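You operate a simulated robot arm through the tools that you are given. There is no shell and no other tool. Be economical: measure what you need, move in short steps, check, and stop when the job is done.

The job below is to be done with a simulated two-armed robot. You get a single attempt, and the scene is never put back.

## Task
Shut the flow regulator, cap it and stand it in the parts crate.
Fine: hold the regulator while you turn the dial knob to nought and push the red cap home over it. It goes into the crate upright, with its cap on. The gear is cold and off its air, gas and current. Drop and topple nothing, pinch no finger. Set down upright: flow regulator.

Only the result counts: the job must be done as asked and must still hold three seconds after the hand-in. Knocking over, shifting, dropping, spilling or breaking anything else fails it. A push-on lid holds only when it is set on centred and level and pressed home; a screw cap is set on level and turned clockwise until tight.

## Robot
Two 7-joint arms with two-finger parallel grippers on one trunk, on a base that drives. Base frame: it is fixed to the floor where the robot stands at the start and does not move with it; the origin is under the middle of the robot, x ahead of it, y to its left, z up. Lengths are in m, angles in degrees, forces in N, time in s.
The left shoulder is at the start at [0.07, 0.163, 1.145], the right one opposite. With the tool pointing down near the work surface each hand reaches from about 0.4 to 0.88 m from the robot's upright axis, wherever it stands, measured 20 degrees to its own side. Places, roughly: dial knob [0.5, 0.2, 0.9]; inside of the parts crate [0.5, 0.5, 0.8]; seat round the dial knob [0.5, 0.2, 0.9]. Payload 3.43 kg a hand.
The tool frame of a hand sits at the grasp point between the pads (the TCP): z along the fingers, y along the line on which they close. The tips reach 0.034 m beyond it. Largest opening 0.128 m; finger width 0.024, thickness 0.012; the body of the gripper, 0.048 by 0.13 m, starts 0.096 m behind the TCP.
Orientation is told as [roll, pitch, yaw] about the base's x, y, z axes, in that order, counted from this pose: with the fingers straight down and closing along the base's y, the tool's x points along the base's -x, its y along +y and its z along -z.

## Interface
- The arms move only by the tool apply_moves. It takes "left_targets", "right_targets" or both (then of equal length, played together; a hand with none holds still); each is a list of rows, each a list of 6 numbers: the shift along the tool's x, y, z in m, then the turn, a rotation vector about the tool's x, y, z in rad. In form: [[x, y, z, rx, ry, rz], ...]. A call has 1 to 8 rows; each row shifts and turns the commanded pose from where the row before left it, along the tool's axes as they then stand. "left_fingers" and "right_fingers" are, for a hand that has rows, the closure in counts, from 0 (fully open) to 255 (shut), set as the call begins (left out, the last holds). A row lasts 0.2 s, in which the tool goes at most 0.05 m and 8.6 degrees; a call with a longer step from one row to the next is refused whole, and so is a gripper value outside its range. A pose out of reach is approached as far as the arm can. The call stops where the force on the tool passes 40 N (or 10 N more than at its start, if that is more) or the arm is blocked; 0.2 s more then pass. The fingers move at their own pace (about 0.153 m/s each) and stop on an object; they squeeze with about 28 N. The grip force told is the motor's: it shows also when the fingers shut on nothing. Time passes only in rows, and 0.2 s behind the last, so rows that do not move let the fingers close. It gives the time, the measured TCP pose, the force on the tool (base axes), the opening and the grip force at its end, in the units of the frame above (readings bear some noise), with the torque about the TCP (base axes, N m) and any sound that the robot's microphone picked up.
- Cameras (640 x 400 px; columns grow to the right, rows downward): "scene" is now at [0.1345, 0.0271, 1.3759]; the picture's right is [0.32, -0.95, -0.00], its down [-0.53, -0.18, -0.83] and it looks along [0.79, 0.27, -0.56] (base axes); focal length 250 px, centre (320, 200). "left" rides on the left gripper at [0.076, 0.011, -0.16] in its tool frame; the picture's right is [-0.15, 0.99, 0.00], its down [-0.88, -0.13, -0.46] and it looks along [-0.45, -0.07, 0.89] (tool axes); focal length 234 px, centre (320, 200). "right" rides on the right gripper at [0.076, -0.011, -0.16] in its tool frame; the picture's right is [0.15, 0.99, 0.00], its down [-0.88, 0.13, -0.46] and it looks along [-0.45, 0.07, 0.89] (tool axes); focal length 234 px, centre (320, 200). There is no depth. A picture from a camera that has moved, and an enlarged one, comes with that camera's place and axes in the base frame and with its lens.
- capture(camera): a new picture of that camera. No time passes.
- lift_body(by): slides the trunk up (or, below 0, down) by that many m; the arms and the scene camera ride with it, the base frame stays. It gives what a move gives, with no picture.
- roll_base(legs): drives the robot by 1 to 6 legs, each [ahead, left, turn to the left] in m, m and degrees, along the robot's own axes; the way and the turn of a leg run together, so that a leg with both is an arc; at most 1.5 m and 180 degrees a leg. The arms and the cameras ride along, it lands a little off, and it stops where it bumps. It gives what a move gives.
- head_to(pan, tilt): turns the head with the scene camera to pan (to the left, within 86 degrees either way) and tilt (down, from -29 to 69), counted from straight ahead of the robot. It gives what a move gives.
- zoom(camera, box): a new picture of the part [left, top, right, bottom] of that camera's present view, enlarged. No time passes.
- close_job(): hands the job in; it is judged then, once.

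Work in short steps. Places have to be worked out from the pictures, the camera data and where the tool is seen: move nearer, look again, correct. Check each grasp and each placing, and mend what went wrong. You have 120 turns and 88 pictures in all, those below and enlarged ones among them. Open the grippers and draw the arms clear of the work before you hand the job in, unless the task says otherwise; then end with one line.

The tools are called after "Emit:" as name(argument=value, ...) on one line, values as JSON. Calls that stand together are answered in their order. apply_moves: Moves the arms, as the interface text tells. Its arguments: {"type":"object","properties":{"left_targets":{"type":"array","items":{"type":"array","items":{"type":"number"}}},"left_fingers":{"type":"number"},"right_targets":{"type":"array","items":{"type":"array","items":{"type":"number"}}},"right_fingers":{"type":"number"}},"required":[]} The other tools are called the same way: lift_body (by) slides the trunk up or down; roll_base (legs) drives the base; head_to (pan, tilt) turns the head that bears the scene camera; capture (camera) takes a picture; zoom (camera, box) takes an enlarged picture of a part of a camera's view; close_job () hands the job in.

At the start:

```text
time: 0.0
left_tool_pos: [0.5241, 0.5325, 1.1494]
left_tcp_rot: [0.0, 0.0, 0.0]
left_contact_force: [0.7, -0.6, 0.4]
left_moment: [-0.02, -0.02, 0.03]
left_grip_width: 0.1281
left_grasp_force: 0.0
right_tool_pos: [0.4345, -0.0711, 1.2166]
right_tcp_rot: [0.1, 0.0, 0.1]
right_contact_force: [-0.1, 0.5, 0.1]
right_moment: [-0.01, -0.01, 0.03]
right_grip_width: 0.1282
right_grasp_force: 0.1
trunk travel left (down, up): [-0.625, 0.315]
robot x, y, heading: [0.0026, 0.0002, -0.0]
head pan, tilt: [18.6, 33.7]
```

scene: 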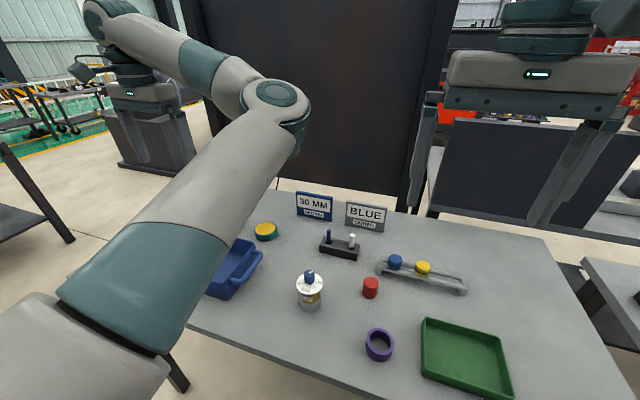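
right: 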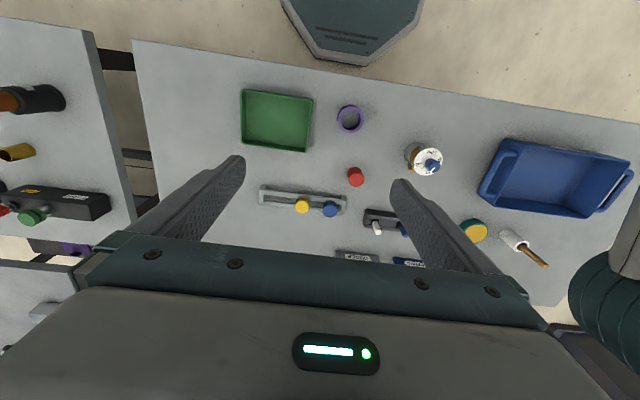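
left: 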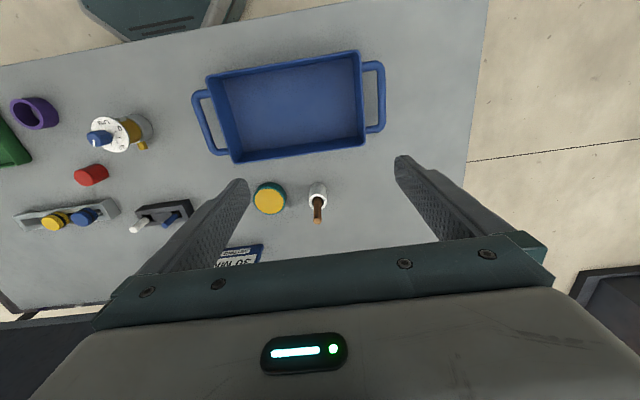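

I start with enlarged views of the regulator with its dial, and of the cap.

Emit:
zoom(camera="scene", box=[260, 240, 420, 340])

Emit:
zoom(camera="left", box=[60, 90, 180, 240])

Emit:
zoom(camera="right", box=[320, 100, 480, 250])

```text
4.00 times, centred on (340, 290) of scene
camera zoom: at [0.1345, 0.0271, 1.3759], right [0.32, -0.95, 0.0], down [-0.53, -0.18, -0.83], along [0.79, 0.27, -0.56], focal length 1000 px, centre (240, -160)
```

zoom: 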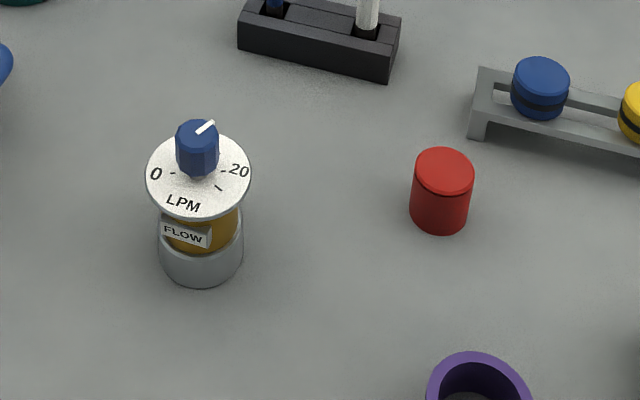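

```text
2.67 times, centred on (120, 165) of left
camera zoom: at [0.4498, 0.544, 1.31], right [0.15, 0.99, 0.0], down [0.88, -0.13, 0.46], along [0.45, -0.07, -0.89], focal length 624 px, centre (853, 293)
```

zoom: 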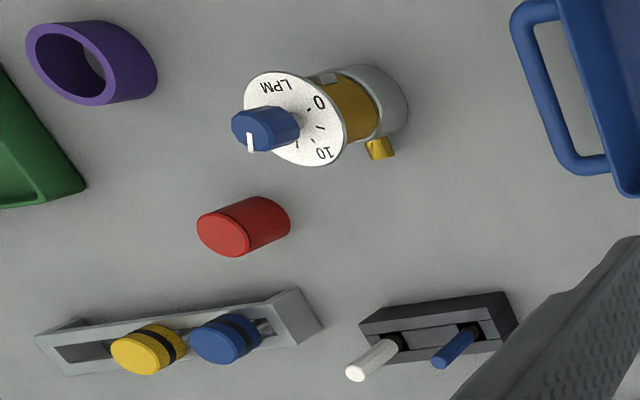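

```text
2.67 times, centred on (400, 175) of right
camera zoom: at [0.3599, -0.0806, 1.3767], right [-0.15, 0.99, 0.0], down [0.88, 0.13, 0.46], along [0.45, 0.07, -0.89], focal length 624 px, centre (107, 267)
```

zoom: 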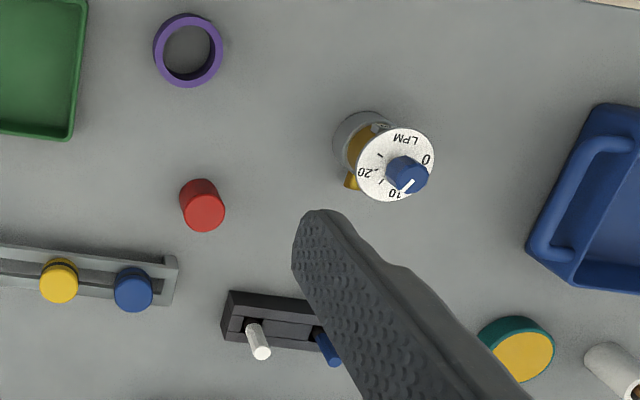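

The regulator stands at about (0.47, 0.17), its dial face near z 0.90 and its knob top near 0.94. The cap is at about (0.55, 0.035). To give a left-hand side grasp room, I back the base off a little and shift it left, then look again.

Emit:
roll_base(legs=[[-0.17, 0.0, 0], [0.0, 0.12, 0]])

Emit:
head_to(pan=3, tilt=38)

Emit:
capture(camera="scene")

```text
time: 2.3
left_tool_pos: [0.3536, 0.6526, 1.1502]
left_tcp_rot: [0.0, 0.0, 0.0]
left_contact_force: [0.4, -0.7, 0.2]
left_moment: [0.01, -0.02, 0.01]
left_grip_width: 0.128
left_grasp_force: 0.0
right_tool_pos: [0.2652, 0.05, 1.2164]
right_tcp_rot: [0.0, 0.1, 0.0]
right_contact_force: [-0.5, 1.3, 0.1]
right_moment: [-0.02, -0.01, 0.05]
right_grip_width: 0.128
right_grasp_force: 0.1
trunk travel left (down, up): [-0.625, 0.315]
robot x, y, heading: [-0.1719, 0.1196, -0.4]
head pan, tilt: [18.6, 33.7]
```

```text
time: 3.1
left_tool_pos: [0.3549, 0.6533, 1.1494]
left_tcp_rot: [0.0, 0.0, -0.1]
left_contact_force: [0.2, 0.1, 0.2]
left_moment: [-0.03, 0.02, 0.04]
left_grip_width: 0.128
left_grasp_force: 0.1
right_tool_pos: [0.2643, 0.051, 1.2156]
right_tcp_rot: [0.1, 0.0, 0.0]
right_contact_force: [-0.4, 0.7, -0.2]
right_moment: [-0.03, 0.0, 0.03]
right_grip_width: 0.128
right_grasp_force: 0.0
trunk travel left (down, up): [-0.625, 0.315]
robot x, y, heading: [-0.1681, 0.1225, -0.1]
head pan, tilt: [3.0, 38.0]
```

```text
81 pictures are left
camera scene: at [-0.0342, 0.1238, 1.3694], right [0.05, -1.0, 0.0], down [-0.61, -0.03, -0.79], along [0.79, 0.04, -0.62], focal length 250 px, centre (320, 200)
```

scene: 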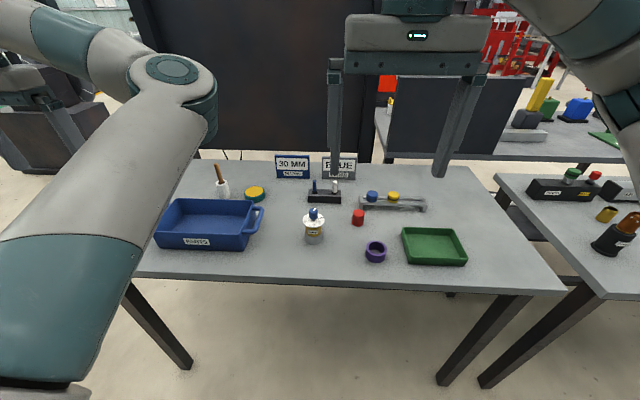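

Clear view. I bring the right hand over the regulator, staying well above it, for a close look at the dial.

Emit:
apply_moves(right_targets=[[-0.028, 0.02, 0.028, 0, 0, 0], [-0.028, 0.02, 0.028, 0, 0, 0], [-0.028, 0.02, 0.028, 0, 0, 0], [-0.028, 0.02, 0.028, 0, 0, 0], [-0.028, 0.02, 0.028, 0, 0, 0], [-0.0, 0.02, 0.028, 0, 0, 0]])

Emit:
capture(camera="right")

Emit:
zoom(camera="scene", box=[140, 180, 380, 280])

```text
time: 4.5
left_tool_pos: [0.3533, 0.6545, 1.1492]
left_tcp_rot: [0.0, 0.1, 0.0]
left_contact_force: [-0.1, 0.2, 0.6]
left_moment: [-0.01, -0.03, 0.01]
left_grip_width: 0.1279
left_grasp_force: 0.0
right_tool_pos: [0.404, 0.171, 1.0469]
right_tcp_rot: [0.0, 0.0, 0.0]
right_contact_force: [-0.5, 0.8, -0.3]
right_moment: [-0.03, 0.01, 0.0]
right_grip_width: 0.128
right_grasp_force: 0.1
trunk travel left (down, up): [-0.625, 0.315]
robot x, y, heading: [-0.1682, 0.1181, 0.0]
head pan, tilt: [3.0, 38.0]
```

```text
80 pictures are left
camera right: at [0.3282, 0.1599, 1.2076], right [-0.15, 0.99, 0.0], down [0.88, 0.13, 0.46], along [0.45, 0.07, -0.89], focal length 234 px, centre (320, 200)
```

right: 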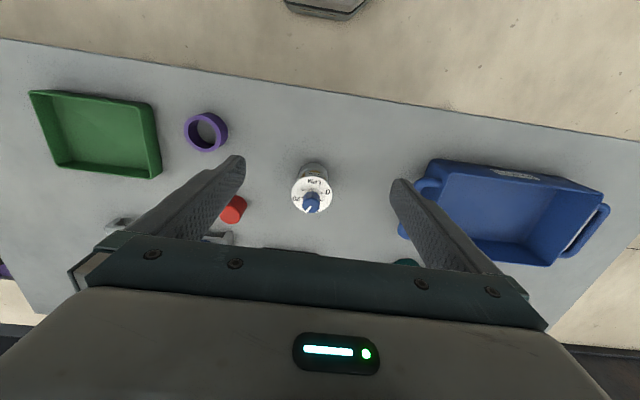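

```text
2.67 times, centred on (260, 230) of scene
camera zoom: at [-0.034, 0.1242, 1.3694], right [0.05, -1.0, 0.0], down [-0.62, -0.03, -0.79], along [0.79, 0.04, -0.62], focal length 667 px, centre (480, 120)
```

zoom: 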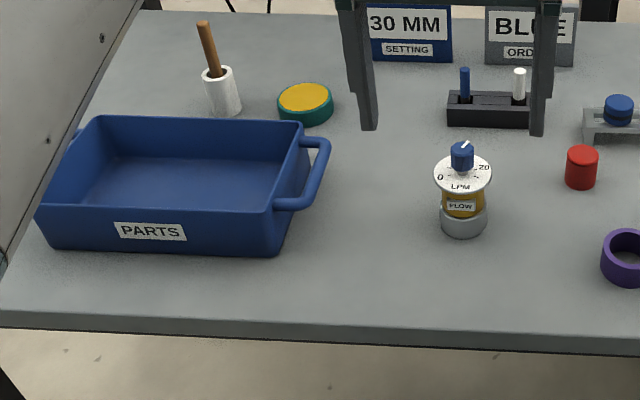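

Emit:
zoom(camera="right", box=[280, 150, 350, 220])

Emit:
zoom(camera="scene", box=[290, 195, 340, 250])

```text
5.71 times, centred on (315, 185) of right
camera zoom: at [0.3282, 0.1599, 1.2076], right [-0.15, 0.99, 0.0], down [0.88, 0.13, 0.46], along [0.45, 0.07, -0.89], focal length 1338 px, centre (349, 286)
```

zoom: 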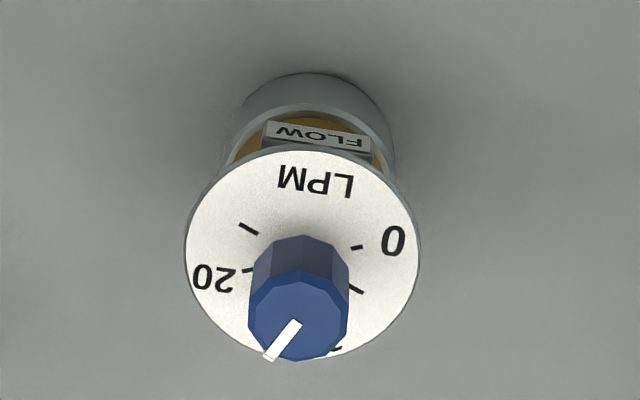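

```text
7.27 times, centred on (315, 222) of scene
camera zoom: at [-0.034, 0.1242, 1.3694], right [0.05, -1.0, 0.0], down [-0.62, -0.03, -0.79], along [0.79, 0.04, -0.62], focal length 1818 px, centre (356, 36)
```

zoom: 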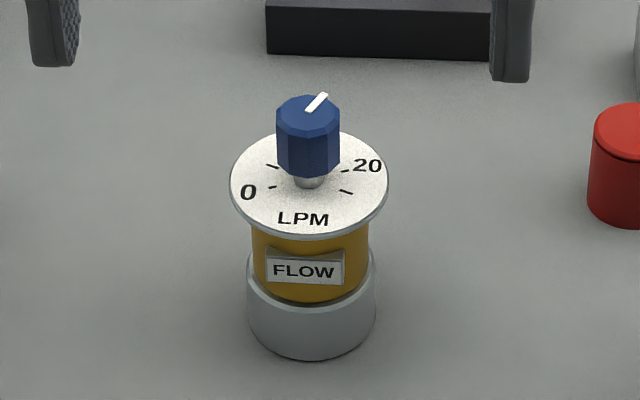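

The knob points between 10 and 15. Zero lies about 135° counter-clockwise (seen from above), and the regulator is near (0.475, 0.170). I move the right hand over by the cap and tilt the left hand to 40° below horizontal, ready to hold the base from the robot's side.

Emit:
apply_moves(right_targets=[[-0.012, -0.046, 0, 0, 0, 0], [-0.012, -0.046, 0, 0, 0, 0], [-0.012, -0.046, 0, 0, 0, 0], [-0.012, -0.046, 0, 0, 0, 0], [-0.012, -0.046, 0, 0, 0, 0], [0, 0, 0, 0, 0, 0]], left_targets=[[0, 0, 0, 0, -0.1454, 0], [0, 0, 0, 0, -0.1454, 0], [0, 0, 0, 0, -0.1454, 0], [0, 0, 0, 0, -0.1454, 0], [0, 0, 0, 0, -0.1454, 0], [0, 0, 0, 0, -0.1454, 0]])

Emit:
capture(camera="right")

Emit:
capture(camera="scene")

```text
time: 5.9
left_tool_pos: [0.3537, 0.6543, 1.1502]
left_tcp_rot: [0.0, -50.1, 0.1]
left_contact_force: [0.5, -0.7, -0.4]
left_moment: [-0.04, -0.01, -0.02]
left_grip_width: 0.1281
left_grasp_force: 0.0
right_tool_pos: [0.4654, -0.06, 1.0485]
right_tcp_rot: [0.0, 0.0, 0.1]
right_contact_force: [-1.0, 1.3, 0.7]
right_moment: [-0.02, -0.01, -0.02]
right_grip_width: 0.1281
right_grasp_force: 0.1
trunk travel left (down, up): [-0.625, 0.315]
robot x, y, heading: [-0.1744, 0.1212, -0.1]
head pan, tilt: [3.0, 38.0]
```

```text
76 pictures are left
camera right: at [0.3889, -0.0709, 1.2079], right [-0.15, 0.99, 0.0], down [0.88, 0.13, 0.46], along [0.45, 0.07, -0.89], focal length 234 px, centre (320, 200)
```

right: 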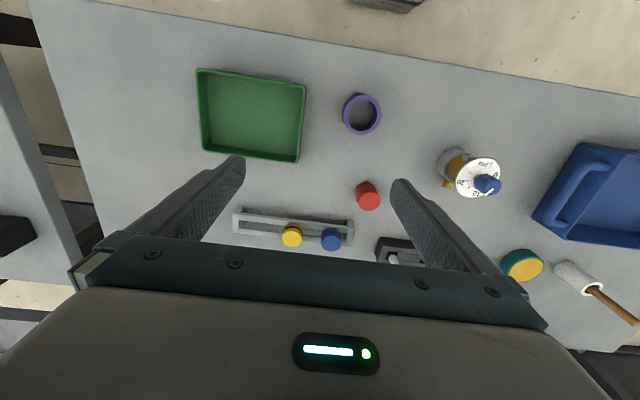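

```text
75 pictures are left
camera scene: at [-0.0348, 0.1251, 1.3695], right [0.05, -1.0, 0.0], down [-0.61, -0.03, -0.79], along [0.79, 0.04, -0.62], focal length 250 px, centre (320, 200)
```

scene: 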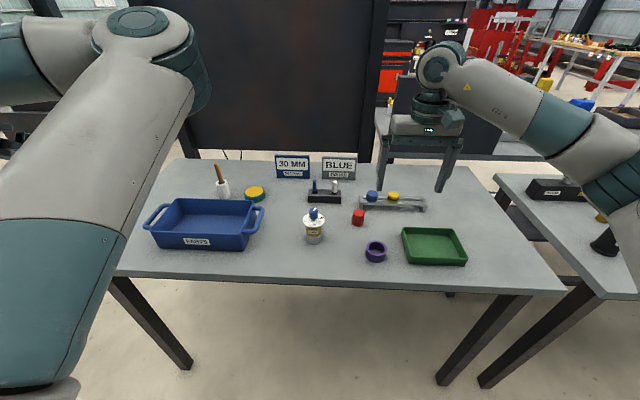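

The cap is at (0.551, 0.038). I sweep the left hand over toward the regulator, staying high.

Emit:
apply_moves(left_targets=[[0, -0.048, 0, 0, 0, 0], [0, -0.048, 0, 0, 0, 0], [0, -0.048, 0, 0, 0, 0], [0, -0.048, 0, 0, 0, 0], [0.01, -0.048, 0.01, 0, 0, 0], [0.01, -0.045, 0.01, 0, 0, 0], [0.01, -0.045, 0.01, 0, 0, 0], [0.01, -0.045, 0.01, 0, 0, 0]])

Emit:
apply_moves(left_targets=[[0.03, -0.028, 0.028, 0, 0, 0], [0.03, -0.028, 0.028, 0, 0, 0], [0.025, -0.028, 0.03, 0, 0, 0], [0.02, -0.025, 0.03, 0, 0, 0], [0, 0, 0, 0, 0, 0]])

Emit:
capture(camera="scene")

Emit:
capture(camera="left")

```text
time: 7.7
left_tool_pos: [0.3567, 0.5287, 1.1446]
left_tcp_rot: [0.0, -50.0, 0.0]
left_contact_force: [1.1, -0.2, -0.2]
left_moment: [0.0, 0.0, 0.0]
left_grip_width: 0.1282
left_grasp_force: 0.1
left hand out of reach, approached as far as the arm can: row 3, 4, 5, 6, 7, 8
right_tool_pos: [0.4662, -0.0599, 1.048]
right_tcp_rot: [-0.1, 0.1, 0.0]
right_contact_force: [-0.4, -0.3, -0.3]
right_moment: [0.0, 0.02, 0.0]
right_grip_width: 0.1279
right_grasp_force: 0.0
trunk travel left (down, up): [-0.625, 0.315]
robot x, y, heading: [-0.1714, 0.1197, -0.1]
head pan, tilt: [3.0, 38.0]
```

```text
time: 8.9
left_tool_pos: [0.3752, 0.5308, 1.0781]
left_tcp_rot: [0.1, -50.0, -0.1]
left_contact_force: [0.1, -0.6, -0.2]
left_moment: [-0.04, 0.01, -0.01]
left_grip_width: 0.1279
left_grasp_force: 0.1
left hand out of reach, approached as far as the arm can: row 1, 2, 3, 4
right_tool_pos: [0.4656, -0.0604, 1.0481]
right_tcp_rot: [0.0, 0.0, 0.0]
right_contact_force: [0.1, 0.4, -0.5]
right_moment: [-0.01, 0.03, 0.02]
right_grip_width: 0.1279
right_grasp_force: 0.1
trunk travel left (down, up): [-0.625, 0.315]
robot x, y, heading: [-0.1711, 0.1199, -0.2]
head pan, tilt: [3.0, 38.0]
```

```text
74 pictures are left
camera scene: at [-0.0347, 0.1233, 1.3695], right [0.05, -1.0, 0.0], down [-0.61, -0.03, -0.79], along [0.79, 0.04, -0.62], focal length 250 px, centre (320, 200)
```

scene: 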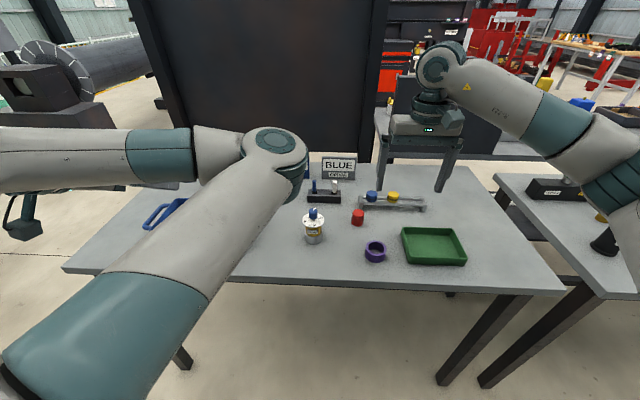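

```text
73 pictures are left
camera left: at [0.2043, 0.5423, 1.123], right [0.1, 0.99, 0.11], down [0.22, -0.13, 0.97], along [0.97, -0.07, -0.23], focal length 234 px, centre (320, 200)
```

left: 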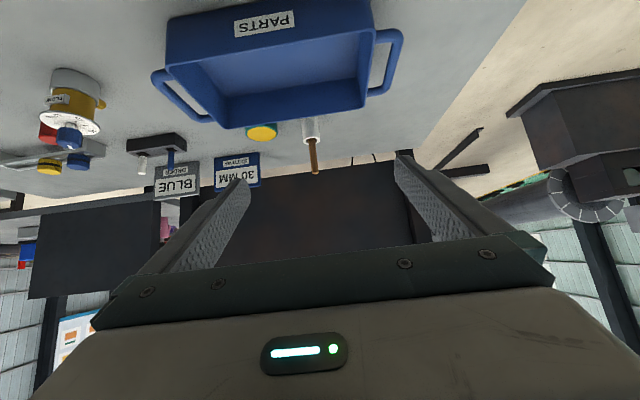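

The left arm is folded too tightly at this spot. I back the base off a bit more and raise the trunk, which opens up the elbow.

Emit:
lift_body(by=0.15)

Emit:
roll_base(legs=[[-0.07, 0, 0]])

Emit:
apply_moves(left_targets=[[0, 0, 0, 0, 0, 0]])

```text
time: 10.6
left_tool_pos: [0.3745, 0.5304, 1.227]
left_tcp_rot: [0.0, -49.9, -0.1]
left_contact_force: [0.5, -0.1, 0.6]
left_moment: [0.01, -0.04, 0.01]
left_grip_width: 0.1282
left_grasp_force: 0.1
right_tool_pos: [0.4656, -0.06, 1.198]
right_tcp_rot: [0.0, 0.0, 0.0]
right_contact_force: [0.0, 0.2, 0.5]
right_moment: [-0.01, -0.04, 0.0]
right_grip_width: 0.1279
right_grasp_force: 0.1
trunk travel left (down, up): [-0.775, 0.165]
robot x, y, heading: [-0.1686, 0.1209, 0.1]
head pan, tilt: [3.0, 38.0]
```

```text
time: 11.7
left_tool_pos: [0.3084, 0.5295, 1.2255]
left_tcp_rot: [-0.1, -49.8, 0.0]
left_contact_force: [0.6, -0.2, -0.3]
left_moment: [-0.02, -0.04, -0.04]
left_grip_width: 0.1282
left_grasp_force: 0.1
right_tool_pos: [0.3979, -0.0607, 1.195]
right_tcp_rot: [0.0, 0.2, 0.0]
right_contact_force: [-0.1, 0.0, 0.1]
right_moment: [-0.01, 0.03, 0.0]
right_grip_width: 0.1276
right_grasp_force: 0.0
trunk travel left (down, up): [-0.775, 0.165]
robot x, y, heading: [-0.2382, 0.1196, -0.1]
head pan, tilt: [3.0, 38.0]
```

```text
time: 12.1
left_tool_pos: [0.3081, 0.5298, 1.226]
left_tcp_rot: [0.0, -49.8, -0.1]
left_contact_force: [0.2, -0.2, -0.2]
left_moment: [-0.01, 0.01, -0.01]
left_grip_width: 0.1281
left_grasp_force: 0.2
right_tool_pos: [0.3984, -0.0612, 1.1964]
right_tcp_rot: [0.0, 0.2, -0.1]
right_contact_force: [0.0, -0.3, 0.9]
right_moment: [0.01, 0.06, 0.02]
right_grip_width: 0.1279
right_grasp_force: 0.1
trunk travel left (down, up): [-0.775, 0.165]
robot x, y, heading: [-0.243, 0.1189, -0.3]
head pan, tilt: [3.0, 38.0]
```

Emit:
apply_moves(left_targets=[[0.0287, -0.02, 0.0307, 0, 0, 0], [0.0287, -0.02, 0.0307, 0, 0, 0], [0.0287, -0.02, 0.0307, 0, 0, 0], [0.0287, -0.02, 0.0307, 0, 0, 0], [0.0287, -0.02, 0.0307, 0, 0, 0], [0.0287, -0.02, 0.0307, 0, 0, 0], [0, -0.04, 0, 0, 0, 0], [0, -0.04, 0, 0, 0, 0]])

```text
time: 13.9
left_tool_pos: [0.2992, 0.4331, 0.9941]
left_tcp_rot: [0.3, -50.1, -0.4]
left_contact_force: [0.4, 0.1, 0.0]
left_moment: [0.02, 0.0, 0.04]
left_grip_width: 0.1281
left_grasp_force: 0.0
left hand out of reach, approached as far as the arm can: row 1, 2, 3, 4, 5
right_tool_pos: [0.3948, -0.0641, 1.1971]
right_tcp_rot: [0.0, 0.1, -0.1]
right_contact_force: [-0.6, 0.2, 0.6]
right_moment: [0.01, -0.02, 0.0]
right_grip_width: 0.1281
right_grasp_force: 0.0
trunk travel left (down, up): [-0.775, 0.165]
robot x, y, heading: [-0.2372, 0.1193, -0.2]
head pan, tilt: [3.0, 38.0]
```

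Emit:
apply_moves(left_targets=[[-0.001, -0.037, 0.017, 0, 0, 0], [-0.001, -0.037, 0.017, 0, 0, 0], [-0.001, -0.037, 0.017, 0, 0, 0], [-0.001, -0.037, 0.017, 0, 0, 0], [-0.001, -0.038, 0.017, 0, 0, 0], [-0.001, -0.038, 0.017, 0, 0, 0], [-0.001, -0.038, 0.017, 0, 0, 0], [0, 0, 0, 0, 0, 0]])

Emit:
capture(camera="left")

Emit:
capture(camera="scene")

```text
time: 15.7
left_tool_pos: [0.367, 0.4183, 0.9543]
left_tcp_rot: [-0.4, -49.4, -0.1]
left_contact_force: [-1.0, -1.5, -0.3]
left_moment: [-0.01, -0.02, 0.0]
left_grip_width: 0.1279
left_grasp_force: 0.0
left hand out of reach, approached as far as the arm can: row 1, 2, 3, 4, 5, 6, 7
right_tool_pos: [0.3959, -0.0616, 1.1974]
right_tcp_rot: [0.0, -0.1, 0.0]
right_contact_force: [1.0, -0.6, -0.5]
right_moment: [0.0, -0.03, -0.02]
right_grip_width: 0.128
right_grasp_force: 0.1
trunk travel left (down, up): [-0.775, 0.165]
robot x, y, heading: [-0.2416, 0.1202, -0.1]
head pan, tilt: [3.0, 38.0]
```

```text
72 pictures are left
camera left: at [0.1986, 0.4314, 1.0016], right [0.1, 0.99, 0.11], down [0.23, -0.13, 0.97], along [0.97, -0.07, -0.24], focal length 234 px, centre (320, 200)
```

left: 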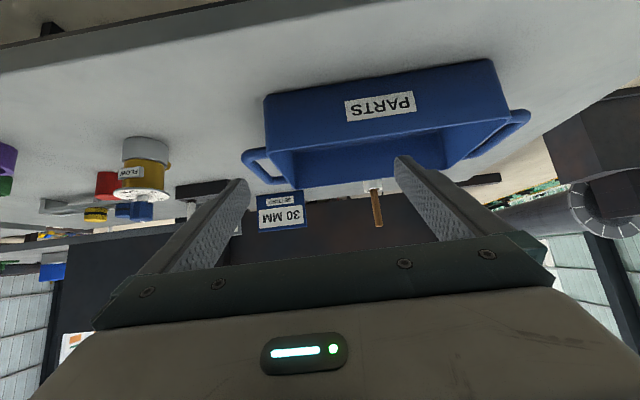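

```text
71 pictures are left
camera scene: at [-0.1043, 0.1234, 1.5195], right [0.05, -1.0, 0.0], down [-0.61, -0.03, -0.79], along [0.79, 0.04, -0.62], focal length 250 px, centre (320, 200)
```

scene: 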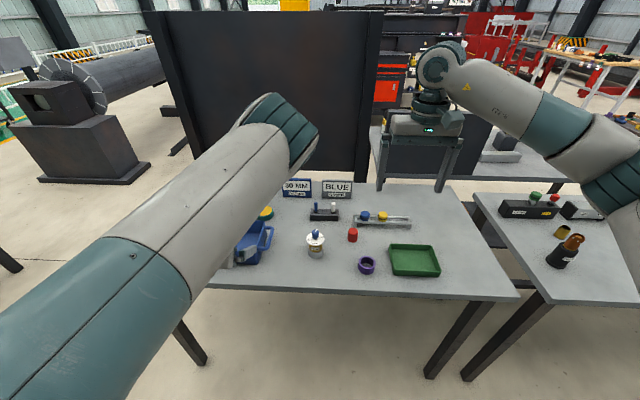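

The left wrist runs out of range with the fingers pointing straight ahead. I turn the hand about 40° inward, which suits the forearm better, and watch whether it then reaches.

Emit:
apply_moves(left_targets=[[0, 0, 0, 0.107, 0, 0.0898], [0, 0, 0, 0.107, 0, 0.0898], [0, 0, 0, 0.107, 0, 0.0898], [0, 0, 0, 0.107, 0, 0.0898], [0, 0, 0, 0.107, 0, 0.0898]])

```text
time: 16.9
left_tool_pos: [0.3688, 0.419, 0.9563]
left_tcp_rot: [-0.1, -50.0, -40.2]
left_contact_force: [0.2, 0.7, 0.6]
left_moment: [-0.02, 0.01, -0.06]
left_grip_width: 0.128
left_grasp_force: 0.0
right_tool_pos: [0.3956, -0.0609, 1.1966]
right_tcp_rot: [0.0, 0.1, 0.1]
right_contact_force: [-0.7, 0.4, -1.1]
right_moment: [0.0, -0.03, -0.02]
right_grip_width: 0.1281
right_grasp_force: 0.1
trunk travel left (down, up): [-0.775, 0.165]
robot x, y, heading: [-0.2412, 0.124, 0.0]
head pan, tilt: [3.0, 38.0]
```

Emit:
apply_moves(left_targets=[[-0.0149, -0.0247, 0.0295, 0, 0, 0], [-0.0149, -0.0247, 0.0295, 0, 0, 0], [-0.0149, -0.0247, 0.0295, 0, 0, 0], [-0.0149, -0.0247, 0.0295, 0, 0, 0], [-0.0149, -0.0247, 0.0295, 0, 0, 0], [0, 0, 0, 0, 0, 0]])

Emit:
capture(camera="left")

Emit:
capture(camera="scene")

```text
time: 18.3
left_tool_pos: [0.4303, 0.279, 0.9118]
left_tcp_rot: [0.2, -50.3, -40.4]
left_contact_force: [1.0, -1.3, 13.1]
left_moment: [0.55, -0.86, -0.15]
left_grip_width: 0.1277
left_grasp_force: 0.0
left hand out of reach, approached as far as the arm can: row 4, 5
right_tool_pos: [0.3939, -0.0608, 1.1979]
right_tcp_rot: [0.0, 0.0, -0.2]
right_contact_force: [0.0, -0.4, -0.2]
right_moment: [-0.02, 0.0, 0.0]
right_grip_width: 0.128
right_grasp_force: 0.1
trunk travel left (down, up): [-0.775, 0.165]
robot x, y, heading: [-0.2423, 0.1235, 0.0]
head pan, tilt: [3.0, 38.0]
```

```text
70 pictures are left
camera left: at [0.3073, 0.3984, 0.9571], right [0.71, 0.69, 0.11], down [0.08, -0.24, 0.97], along [0.7, -0.68, -0.22], focal length 234 px, centre (320, 200)
```

left: 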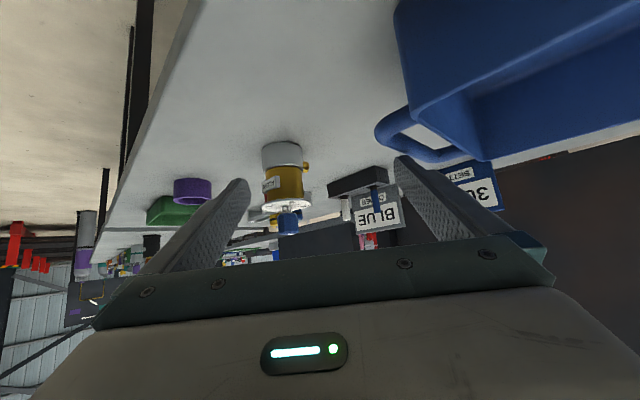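

```text
69 pictures are left
camera scene: at [-0.1056, 0.1227, 1.5198], right [0.05, -1.0, 0.0], down [-0.61, -0.03, -0.79], along [0.79, 0.04, -0.61], focal length 250 px, centre (320, 200)
```

scene: 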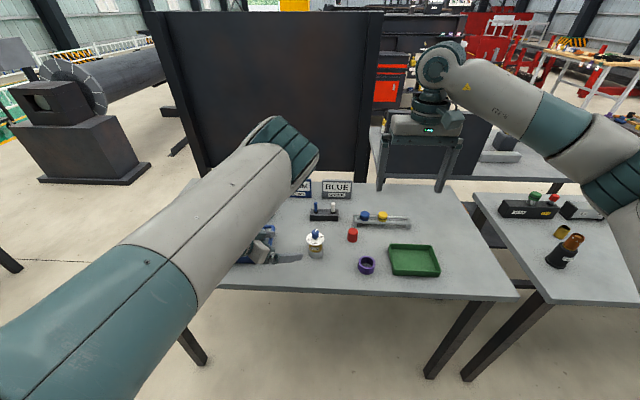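

The left finger is pressing lightly on the crate's handle (13 N upward). I raise the hand straight up at once and narrow the fingers.

Emit:
apply_moves(left_targets=[[-0.0306, 0, -0.0257, 0, 0, 0], [-0.0306, 0, -0.0257, 0, 0, 0], [-0.0306, 0, -0.0257, 0, 0, 0], [-0.0306, 0, -0.0257, 0, 0, 0]], left_fingers=90)

Emit:
capture(camera="right")

```text
time: 19.3
left_tool_pos: [0.4299, 0.2934, 1.0726]
left_tcp_rot: [-0.2, -50.1, -40.1]
left_contact_force: [0.7, 0.5, -0.1]
left_moment: [0.02, -0.03, -0.02]
left_grip_width: 0.083
left_grasp_force: 0.1
left hand out of reach, approached as far as the arm can: row 1, 2, 4
right_tool_pos: [0.3932, -0.0621, 1.1968]
right_tcp_rot: [0.0, 0.0, -0.1]
right_contact_force: [-0.1, 0.2, 0.4]
right_moment: [-0.03, -0.05, -0.01]
right_grip_width: 0.1281
right_grasp_force: 0.0
trunk travel left (down, up): [-0.775, 0.165]
robot x, y, heading: [-0.2419, 0.1207, -0.2]
head pan, tilt: [3.0, 38.0]
```

```text
68 pictures are left
camera right: at [0.318, -0.0726, 1.3578], right [-0.15, 0.99, 0.0], down [0.88, 0.13, 0.46], along [0.45, 0.07, -0.89], focal length 234 px, centre (320, 200)
```

right: 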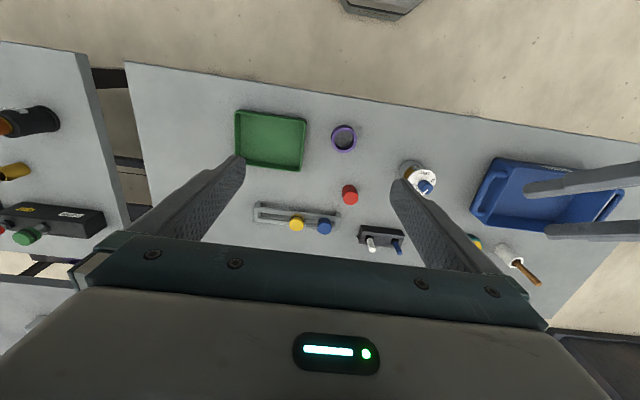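

The hand is free and the crate looks unmoved. I now drive the base right so the regulator lies in front of the left shoulder; the hand is well above everything.

Emit:
roll_base(legs=[[0, -0.15, 0]])

Emit:
apply_moves(left_targets=[[0, 0, 0, -0.107, 0, -0.0898], [0, 0, 0, -0.107, 0, -0.0898], [0, 0, 0, -0.053, 0, -0.045]])

```text
time: 20.6
left_tool_pos: [0.4319, 0.1467, 1.0706]
left_tcp_rot: [-0.3, -50.2, -40.1]
left_contact_force: [1.2, -0.2, -0.6]
left_moment: [0.02, 0.0, -0.04]
left_grip_width: 0.0827
left_grasp_force: 0.0
right_tool_pos: [0.3959, -0.2079, 1.1979]
right_tcp_rot: [-0.1, 0.0, 0.1]
right_contact_force: [-0.5, 0.1, 0.4]
right_moment: [-0.05, -0.01, -0.02]
right_grip_width: 0.1281
right_grasp_force: 0.1
trunk travel left (down, up): [-0.775, 0.165]
robot x, y, heading: [-0.2392, -0.031, -0.2]
head pan, tilt: [3.0, 38.0]
```

```text
time: 21.4
left_tool_pos: [0.4419, 0.2009, 1.0691]
left_tcp_rot: [-0.4, -50.0, -20.0]
left_contact_force: [-0.4, -0.5, -0.1]
left_moment: [0.07, 0.0, 0.0]
left_grip_width: 0.0828
left_grasp_force: 0.2
left hand out of reach, approached as far as the arm can: row 1, 2, 3
right_tool_pos: [0.3958, -0.2112, 1.1964]
right_tcp_rot: [0.0, 0.1, 0.0]
right_contact_force: [-0.6, -0.7, 0.3]
right_moment: [-0.02, 0.02, -0.02]
right_grip_width: 0.1282
right_grasp_force: 0.1
trunk travel left (down, up): [-0.775, 0.165]
robot x, y, heading: [-0.2394, -0.0283, 0.0]
head pan, tilt: [3.0, 38.0]
```

At this yaw the wrist limit is still close, so I go back to −40° (with the narrowed fingers it clears the crate's handle) and come down to the pre-grasp point.

Emit:
apply_moves(left_targets=[[0, 0, 0, 0.107, 0, 0.0898], [0, 0, 0, 0.107, 0, 0.0898], [0, 0, 0, 0.053, 0, 0.045]])

```text
time: 22.2
left_tool_pos: [0.4414, 0.2022, 1.0695]
left_tcp_rot: [-0.3, -50.0, -40.2]
left_contact_force: [-0.4, -0.8, -0.7]
left_moment: [0.01, 0.0, 0.03]
left_grip_width: 0.0828
left_grasp_force: 0.1
right_tool_pos: [0.3955, -0.2112, 1.1979]
right_tcp_rot: [0.0, 0.0, 0.0]
right_contact_force: [0.2, 0.0, 1.1]
right_moment: [0.03, -0.02, 0.0]
right_grip_width: 0.1281
right_grasp_force: 0.1
trunk travel left (down, up): [-0.775, 0.165]
robot x, y, heading: [-0.2396, -0.0323, 0.0]
head pan, tilt: [3.0, 38.0]
```

Emit:
apply_moves(left_targets=[[0.035, -0.001, 0.0, 0, 0, 0], [0.035, -0.001, 0.014, 0, 0, 0], [0.035, -0.001, 0.02, 0, 0, 0], [0.034, 0, 0.025, 0, 0, 0], [0, 0, 0, 0, 0, 0]])

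Emit:
capture(camera="left")

Emit:
capture(camera="scene")

```text
time: 23.4
left_tool_pos: [0.4055, 0.2264, 0.926]
left_tcp_rot: [-0.1, -50.1, -40.0]
left_contact_force: [-0.5, -0.2, -0.5]
left_moment: [0.02, 0.02, 0.02]
left_grip_width: 0.0827
left_grasp_force: 0.1
right_tool_pos: [0.3943, -0.2115, 1.1978]
right_tcp_rot: [-0.1, 0.1, 0.1]
right_contact_force: [0.2, 0.2, -0.1]
right_moment: [0.0, -0.01, 0.0]
right_grip_width: 0.128
right_grasp_force: 0.1
trunk travel left (down, up): [-0.775, 0.165]
robot x, y, heading: [-0.2421, -0.0281, -0.1]
head pan, tilt: [3.0, 38.0]
```

```text
67 pictures are left
camera left: at [0.2841, 0.3451, 0.9711], right [0.71, 0.69, 0.11], down [0.08, -0.24, 0.97], along [0.7, -0.68, -0.23], focal length 234 px, centre (320, 200)
```

left: 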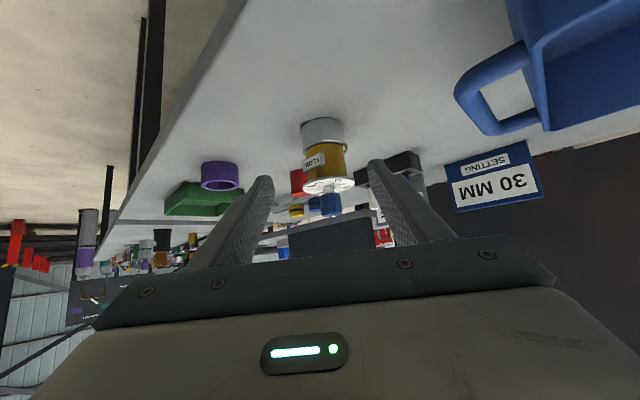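

```text
66 pictures are left
camera scene: at [-0.1046, -0.0271, 1.5195], right [0.05, -1.0, 0.0], down [-0.61, -0.03, -0.79], along [0.79, 0.04, -0.62], focal length 250 px, centre (320, 200)
```

scene: 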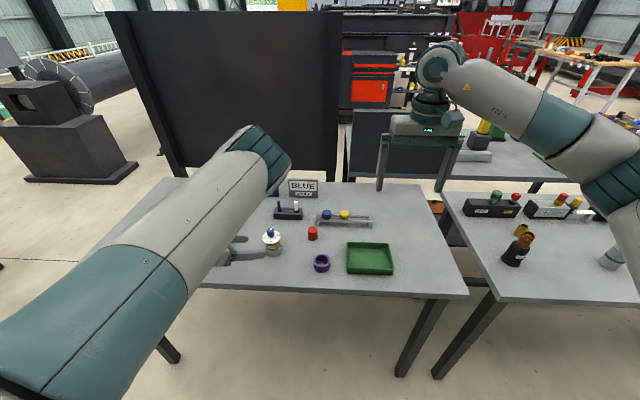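

The regulator is centred between the left fingers to within 3–4 mm. I advance about 10 cm along the tool axis to the grasp point.

Emit:
apply_moves(left_targets=[[0, 0.003, 0.025, 0, 0, 0], [0, 0, 0.025, 0, 0, 0], [0, 0, 0.025, 0, 0, 0], [0, 0, 0.025, 0, 0, 0], [0, 0, 0, 0, 0, 0]])

Emit:
capture(camera="left")

Emit:
zoom(camera="scene", box=[210, 210, 310, 280])

```text
time: 24.6
left_tool_pos: [0.4677, 0.1795, 0.8606]
left_tcp_rot: [-0.2, -50.0, -40.1]
left_contact_force: [-0.6, -0.2, -0.3]
left_moment: [-0.01, 0.02, -0.01]
left_grip_width: 0.0829
left_grasp_force: 0.1
right_tool_pos: [0.3948, -0.2114, 1.1975]
right_tcp_rot: [0.1, 0.0, 0.0]
right_contact_force: [0.4, -0.5, 0.3]
right_moment: [-0.01, 0.0, 0.0]
right_grip_width: 0.1282
right_grasp_force: 0.1
trunk travel left (down, up): [-0.775, 0.165]
robot x, y, heading: [-0.2445, -0.0301, -0.1]
head pan, tilt: [3.0, 38.0]
```

```text
65 pictures are left
camera left: at [0.3453, 0.2983, 0.9053], right [0.71, 0.69, 0.11], down [0.08, -0.24, 0.97], along [0.7, -0.68, -0.23], focal length 234 px, centre (320, 200)
```

left: 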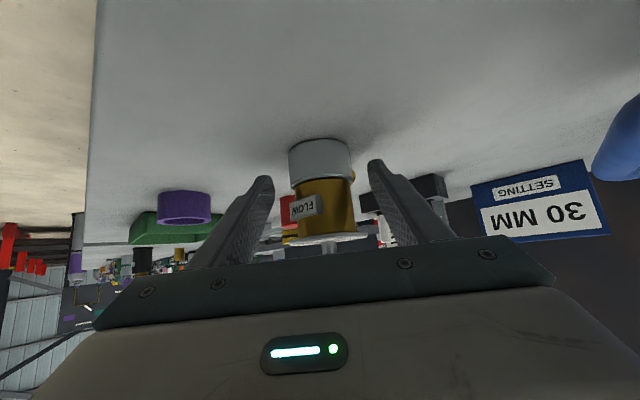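

```text
5.71 times, centred on (260, 245) of scene
camera zoom: at [-0.1046, -0.0265, 1.5195], right [0.05, -1.0, 0.0], down [-0.61, -0.03, -0.79], along [0.79, 0.04, -0.62], focal length 1428 px, centre (663, -57)
```

zoom: 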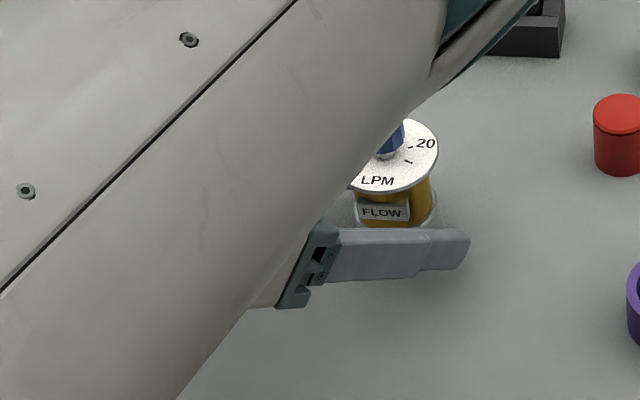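

The left hand is around the regulator with no contact yet. The left arm's links look close above it, so before closing I check from the right camera how much room the right hand has.

Emit:
capture(camera="right")

Emit:
head_to(pan=15, tilt=15)

Emit:
capture(camera="scene")

```text
63 pictures are left
camera right: at [0.3191, -0.2218, 1.3574], right [-0.15, 0.99, 0.0], down [0.88, 0.13, 0.46], along [0.45, 0.07, -0.89], focal length 234 px, centre (320, 200)
```

right: 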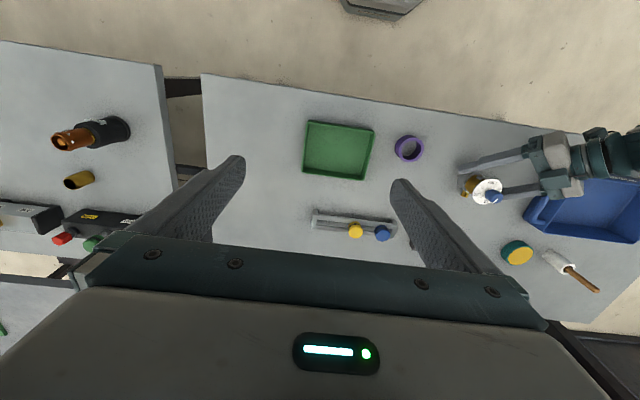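

```text
time: 25.5
left_tool_pos: [0.4683, 0.1791, 0.8595]
left_tcp_rot: [-0.1, -50.0, -40.2]
left_contact_force: [0.9, 0.6, 0.4]
left_moment: [-0.03, 0.0, 0.02]
left_grip_width: 0.0828
left_grasp_force: 0.1
right_tool_pos: [0.3957, -0.2096, 1.1974]
right_tcp_rot: [0.0, 0.0, 0.0]
right_contact_force: [-1.0, -0.1, 0.4]
right_moment: [0.0, 0.01, 0.0]
right_grip_width: 0.1278
right_grasp_force: 0.1
trunk travel left (down, up): [-0.775, 0.165]
robot x, y, heading: [-0.2365, -0.0289, 0.0]
head pan, tilt: [15.0, 15.0]
```

```text
62 pictures are left
camera scene: at [-0.0998, -0.0071, 1.5559], right [0.26, -0.97, 0.0], down [-0.25, -0.07, -0.97], along [0.93, 0.25, -0.26], focal length 250 px, centre (320, 200)
```

scene: 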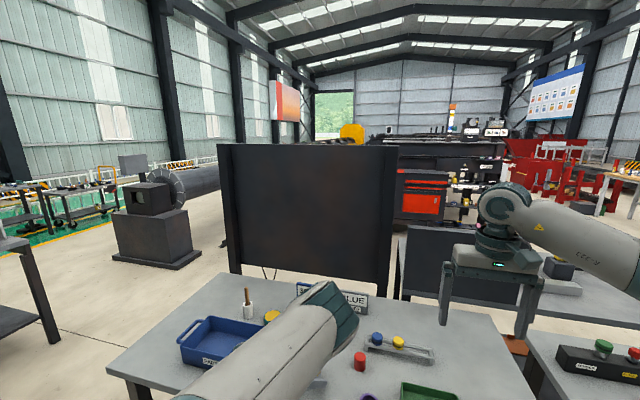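

The left elbow sits back near (0.27, 0.06, 1.28), so the right hand should fit if it comes in from the front right. I bring it around that way in steps while turning it about −30°.

Emit:
apply_moves(right_targets=[[-0.031, 0.032, 0.01, 0, 0, 0.1], [-0.031, 0.032, 0.01, 0, 0, 0.1], [-0.031, 0.032, 0.01, 0, 0, 0.1], [-0.031, 0.032, 0.01, 0, 0, 0.1], [-0.031, 0.032, 0.01, 0, 0, 0.1]])

Emit:
capture(camera="scene")

Emit:
capture(camera="right")

```text
time: 26.7
left_tool_pos: [0.4682, 0.1851, 0.86]
left_tcp_rot: [-0.5, -50.1, -39.8]
left_contact_force: [0.0, 1.3, 0.5]
left_moment: [-0.05, -0.02, -0.02]
left_grip_width: 0.0827
left_grasp_force: 0.0
right_tool_pos: [0.5677, -0.0841, 1.1482]
right_tcp_rot: [-0.3, -0.4, -28.5]
right_contact_force: [0.2, -0.9, 0.0]
right_moment: [0.06, 0.05, 0.0]
right_grip_width: 0.1283
right_grasp_force: 0.0
right hand out of reach, approached as far as the arm can: row 5
trunk travel left (down, up): [-0.775, 0.165]
robot x, y, heading: [-0.2391, -0.0308, -0.2]
head pan, tilt: [15.0, 15.0]
```

```text
61 pictures are left
camera scene: at [-0.1009, 0.0013, 1.5559], right [0.26, -0.97, 0.01], down [-0.25, -0.07, -0.97], along [0.93, 0.25, -0.26], focal length 250 px, centre (320, 200)
```

scene: 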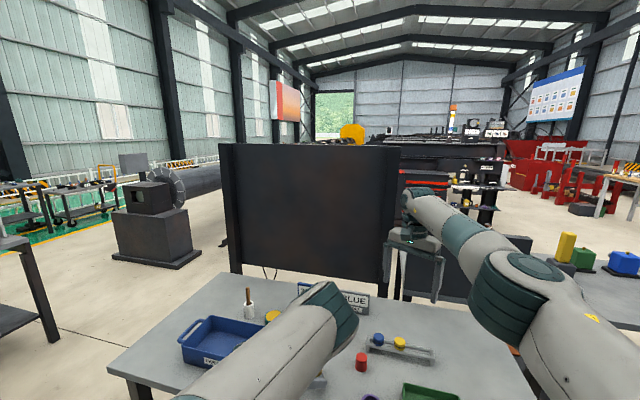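

```text
60 pictures are left
camera right: at [0.4967, -0.0563, 1.3086], right [0.34, 0.94, -0.01], down [0.83, -0.3, 0.46], along [0.43, -0.16, -0.89], focal length 234 px, centre (320, 200)
```

right: 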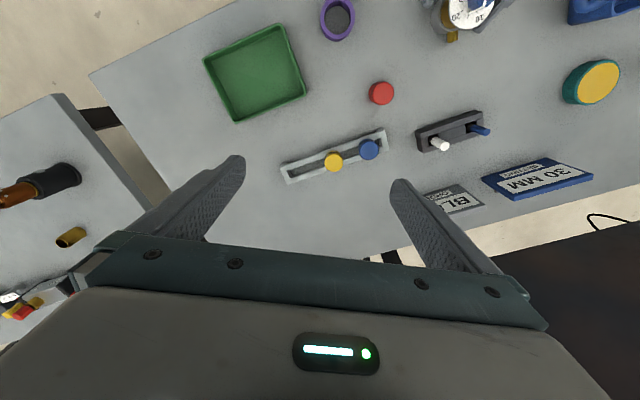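

The right arm is close to its outer reach here. I back the left hand out along its axis and lift it, then re-place the base a little forward and left and raise the trunk slightly so both arms have room.

Emit:
apply_moves(left_targets=[[0, 0, -0.03, 0, 0, 0], [0, 0, -0.04, 0, 0, 0], [0, 0, -0.04, 0, 0, 0], [-0.0306, 0, -0.0257, 0, 0, 0], [-0.0306, 0, -0.0257, 0, 0, 0], [-0.0306, 0, -0.0257, 0, 0, 0], [-0.0306, 0, -0.0257, 0, 0, 0]], right_targets=[[0.02, 0, 0, 0, 0, 0], [0.02, 0, 0, 0, 0, 0], [0.02, 0, 0, 0, 0, 0], [0.0, 0, 0, 0, 0, 0], [0, 0, 0, 0, 0, 0], [0, 0, 0, 0, 0, 0], [0, 0, 0, 0, 0, 0]])

Emit:
lift_body(by=0.05)

Emit:
roll_base(legs=[[0.08, 0, 0], [0, 0.05, 0]])

Emit:
head_to(pan=12, tilt=48)

Emit:
capture(camera="scene")

```text
time: 28.3
left_tool_pos: [0.3998, 0.2346, 1.0938]
left_tcp_rot: [-0.2, -50.0, -39.9]
left_contact_force: [0.1, 0.0, -0.8]
left_moment: [0.0, 0.0, 0.03]
left_grip_width: 0.0829
left_grasp_force: 0.0
right_tool_pos: [0.5167, -0.0598, 1.1459]
right_tcp_rot: [0.0, 0.0, -28.7]
right_contact_force: [0.0, 0.7, 0.5]
right_moment: [-0.01, 0.01, 0.01]
right_grip_width: 0.1281
right_grasp_force: 0.0
trunk travel left (down, up): [-0.775, 0.165]
robot x, y, heading: [-0.2413, -0.0275, -0.1]
head pan, tilt: [15.0, 15.0]
```

```text
time: 29.2
left_tool_pos: [0.4019, 0.2355, 1.1406]
left_tcp_rot: [-0.3, -50.0, -40.0]
left_contact_force: [0.2, -0.5, 0.0]
left_moment: [0.01, 0.02, 0.04]
left_grip_width: 0.0828
left_grasp_force: 0.1
right_tool_pos: [0.5183, -0.0601, 1.1952]
right_tcp_rot: [0.0, 0.1, -28.7]
right_contact_force: [0.1, -0.1, 0.1]
right_moment: [0.04, 0.02, 0.01]
right_grip_width: 0.1281
right_grasp_force: 0.0
trunk travel left (down, up): [-0.825, 0.115]
robot x, y, heading: [-0.239, -0.0321, 0.4]
head pan, tilt: [15.0, 15.0]
```

```text
time: 30.8
left_tool_pos: [0.4825, 0.2758, 1.1445]
left_tcp_rot: [0.4, -49.9, -40.7]
left_contact_force: [-0.8, -1.3, 0.4]
left_moment: [0.1, 0.03, 0.03]
left_grip_width: 0.0826
left_grasp_force: 0.1
right_tool_pos: [0.5972, -0.0209, 1.1986]
right_tcp_rot: [0.4, 0.1, -28.9]
right_contact_force: [0.0, -0.5, 0.4]
right_moment: [0.12, -0.05, 0.0]
right_grip_width: 0.128
right_grasp_force: 0.0
trunk travel left (down, up): [-0.825, 0.115]
robot x, y, heading: [-0.1604, 0.0197, -0.1]
head pan, tilt: [15.0, 15.0]
```

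```text
time: 31.8
left_tool_pos: [0.4848, 0.284, 1.1412]
left_tcp_rot: [-0.2, -50.0, -40.2]
left_contact_force: [-0.3, -0.6, -0.5]
left_moment: [-0.04, 0.01, -0.02]
left_grip_width: 0.0829
left_grasp_force: 0.1
right_tool_pos: [0.6018, -0.0137, 1.1973]
right_tcp_rot: [0.0, 0.0, -28.8]
right_contact_force: [-0.2, 0.3, 0.7]
right_moment: [-0.02, -0.03, 0.03]
right_grip_width: 0.128
right_grasp_force: 0.0
trunk travel left (down, up): [-0.825, 0.115]
robot x, y, heading: [-0.1603, 0.0206, -0.3]
head pan, tilt: [12.0, 48.0]
```

```text
59 pictures are left
camera scene: at [-0.0306, 0.034, 1.555], right [0.21, -0.98, 0.0], down [-0.73, -0.15, -0.67], along [0.65, 0.14, -0.74], focal length 250 px, centre (320, 200)
```

scene: 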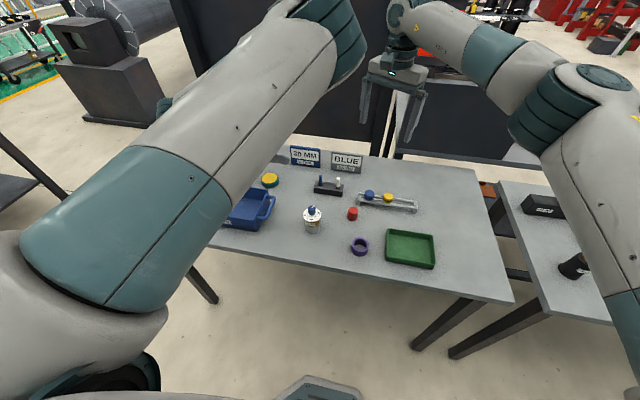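

Emit:
apply_moves(left_targets=[[0.0304, -0.0155, 0.0, 0, 0, 0], [0.0304, -0.0155, 0.01, 0, 0, 0], [0.0304, -0.0155, 0.02, 0, 0, 0], [0.0304, -0.0155, 0.027, 0, 0, 0], [0.0304, -0.0155, 0.03, 0, 0, 0], [0.0304, -0.0155, 0.03, 0, 0, 0], [0, 0, 0, 0, 0, 0]])

Emit:
capture(camera="left")

```text
time: 33.4
left_tool_pos: [0.4032, 0.229, 0.9273]
left_tcp_rot: [-0.1, -50.1, -40.4]
left_contact_force: [-0.3, 0.2, 0.0]
left_moment: [0.0, 0.02, -0.01]
left_grip_width: 0.0829
left_grasp_force: 0.1
right_tool_pos: [0.6011, -0.0123, 1.1976]
right_tcp_rot: [0.0, 0.0, -28.9]
right_contact_force: [-0.1, 0.1, 0.2]
right_moment: [0.02, 0.0, -0.01]
right_grip_width: 0.1279
right_grasp_force: 0.0
trunk travel left (down, up): [-0.825, 0.115]
robot x, y, heading: [-0.1607, 0.0169, -0.1]
head pan, tilt: [12.0, 48.0]
```

```text
58 pictures are left
camera left: at [0.2808, 0.3485, 0.9721], right [0.71, 0.69, 0.11], down [0.08, -0.24, 0.97], along [0.7, -0.68, -0.23], focal length 234 px, centre (320, 200)
```

left: 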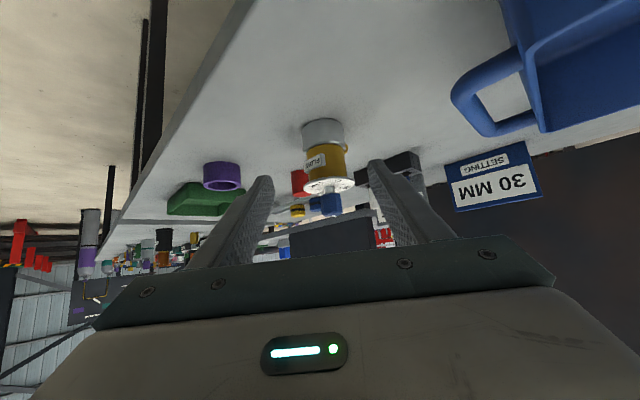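

The left hand now gets here without strain. Before gripping, I bring the right hand to hover above the knob.

Emit:
apply_moves(right_targets=[[0.033, 0.0163, 0.023, 0, 0, 0], [0.033, 0.0163, 0.023, 0, 0, 0], [0.033, 0.0163, 0.023, 0, 0, 0], [0.033, 0.0163, 0.023, 0, 0, 0], [0.033, 0.0163, 0.023, 0, 0, 0], [0.033, 0.0163, 0.023, 0, 0, 0], [0, 0, 0, 0, 0, 0]])

Emit:
capture(camera="right")

Emit:
capture(camera="scene")

```text
time: 35.0
left_tool_pos: [0.4038, 0.2281, 0.9278]
left_tcp_rot: [-0.1, -50.1, -40.3]
left_contact_force: [-0.1, -0.8, 0.1]
left_moment: [0.0, -0.01, 0.02]
left_grip_width: 0.0828
left_grasp_force: 0.1
right_tool_pos: [0.4735, 0.1684, 1.0574]
right_tcp_rot: [0.0, 0.1, -29.0]
right_contact_force: [-0.6, -0.4, -0.2]
right_moment: [0.01, 0.03, 0.0]
right_grip_width: 0.128
right_grasp_force: 0.1
trunk travel left (down, up): [-0.825, 0.115]
robot x, y, heading: [-0.1597, 0.0191, -0.1]
head pan, tilt: [12.0, 48.0]
```

```text
57 pictures are left
camera right: at [0.4021, 0.195, 1.2182], right [0.35, 0.94, 0.0], down [0.83, -0.31, 0.45], along [0.43, -0.16, -0.89], focal length 234 px, centre (320, 200)
```

right: 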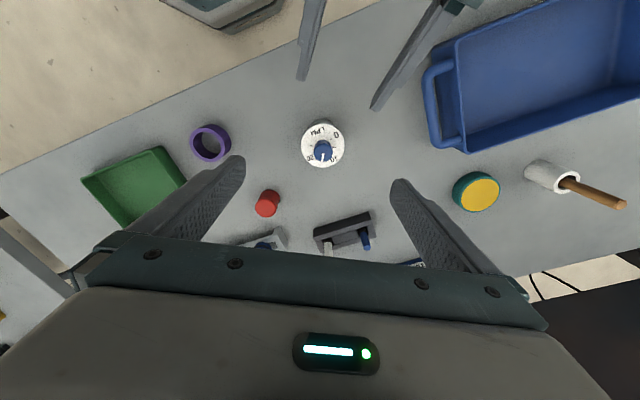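

```text
56 pictures are left
camera scene: at [-0.031, 0.0325, 1.555], right [0.21, -0.98, 0.0], down [-0.73, -0.15, -0.67], along [0.65, 0.14, -0.74], focal length 250 px, centre (320, 200)
```

scene: 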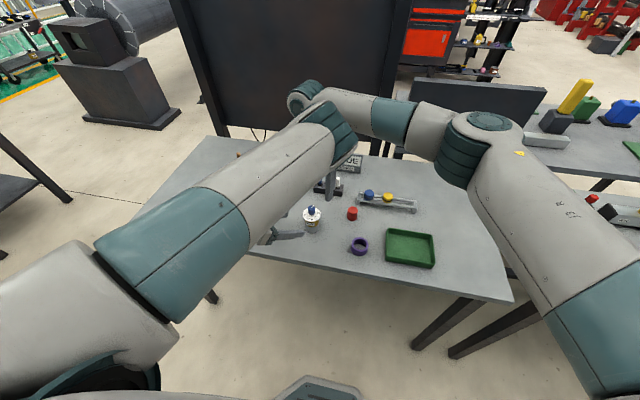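

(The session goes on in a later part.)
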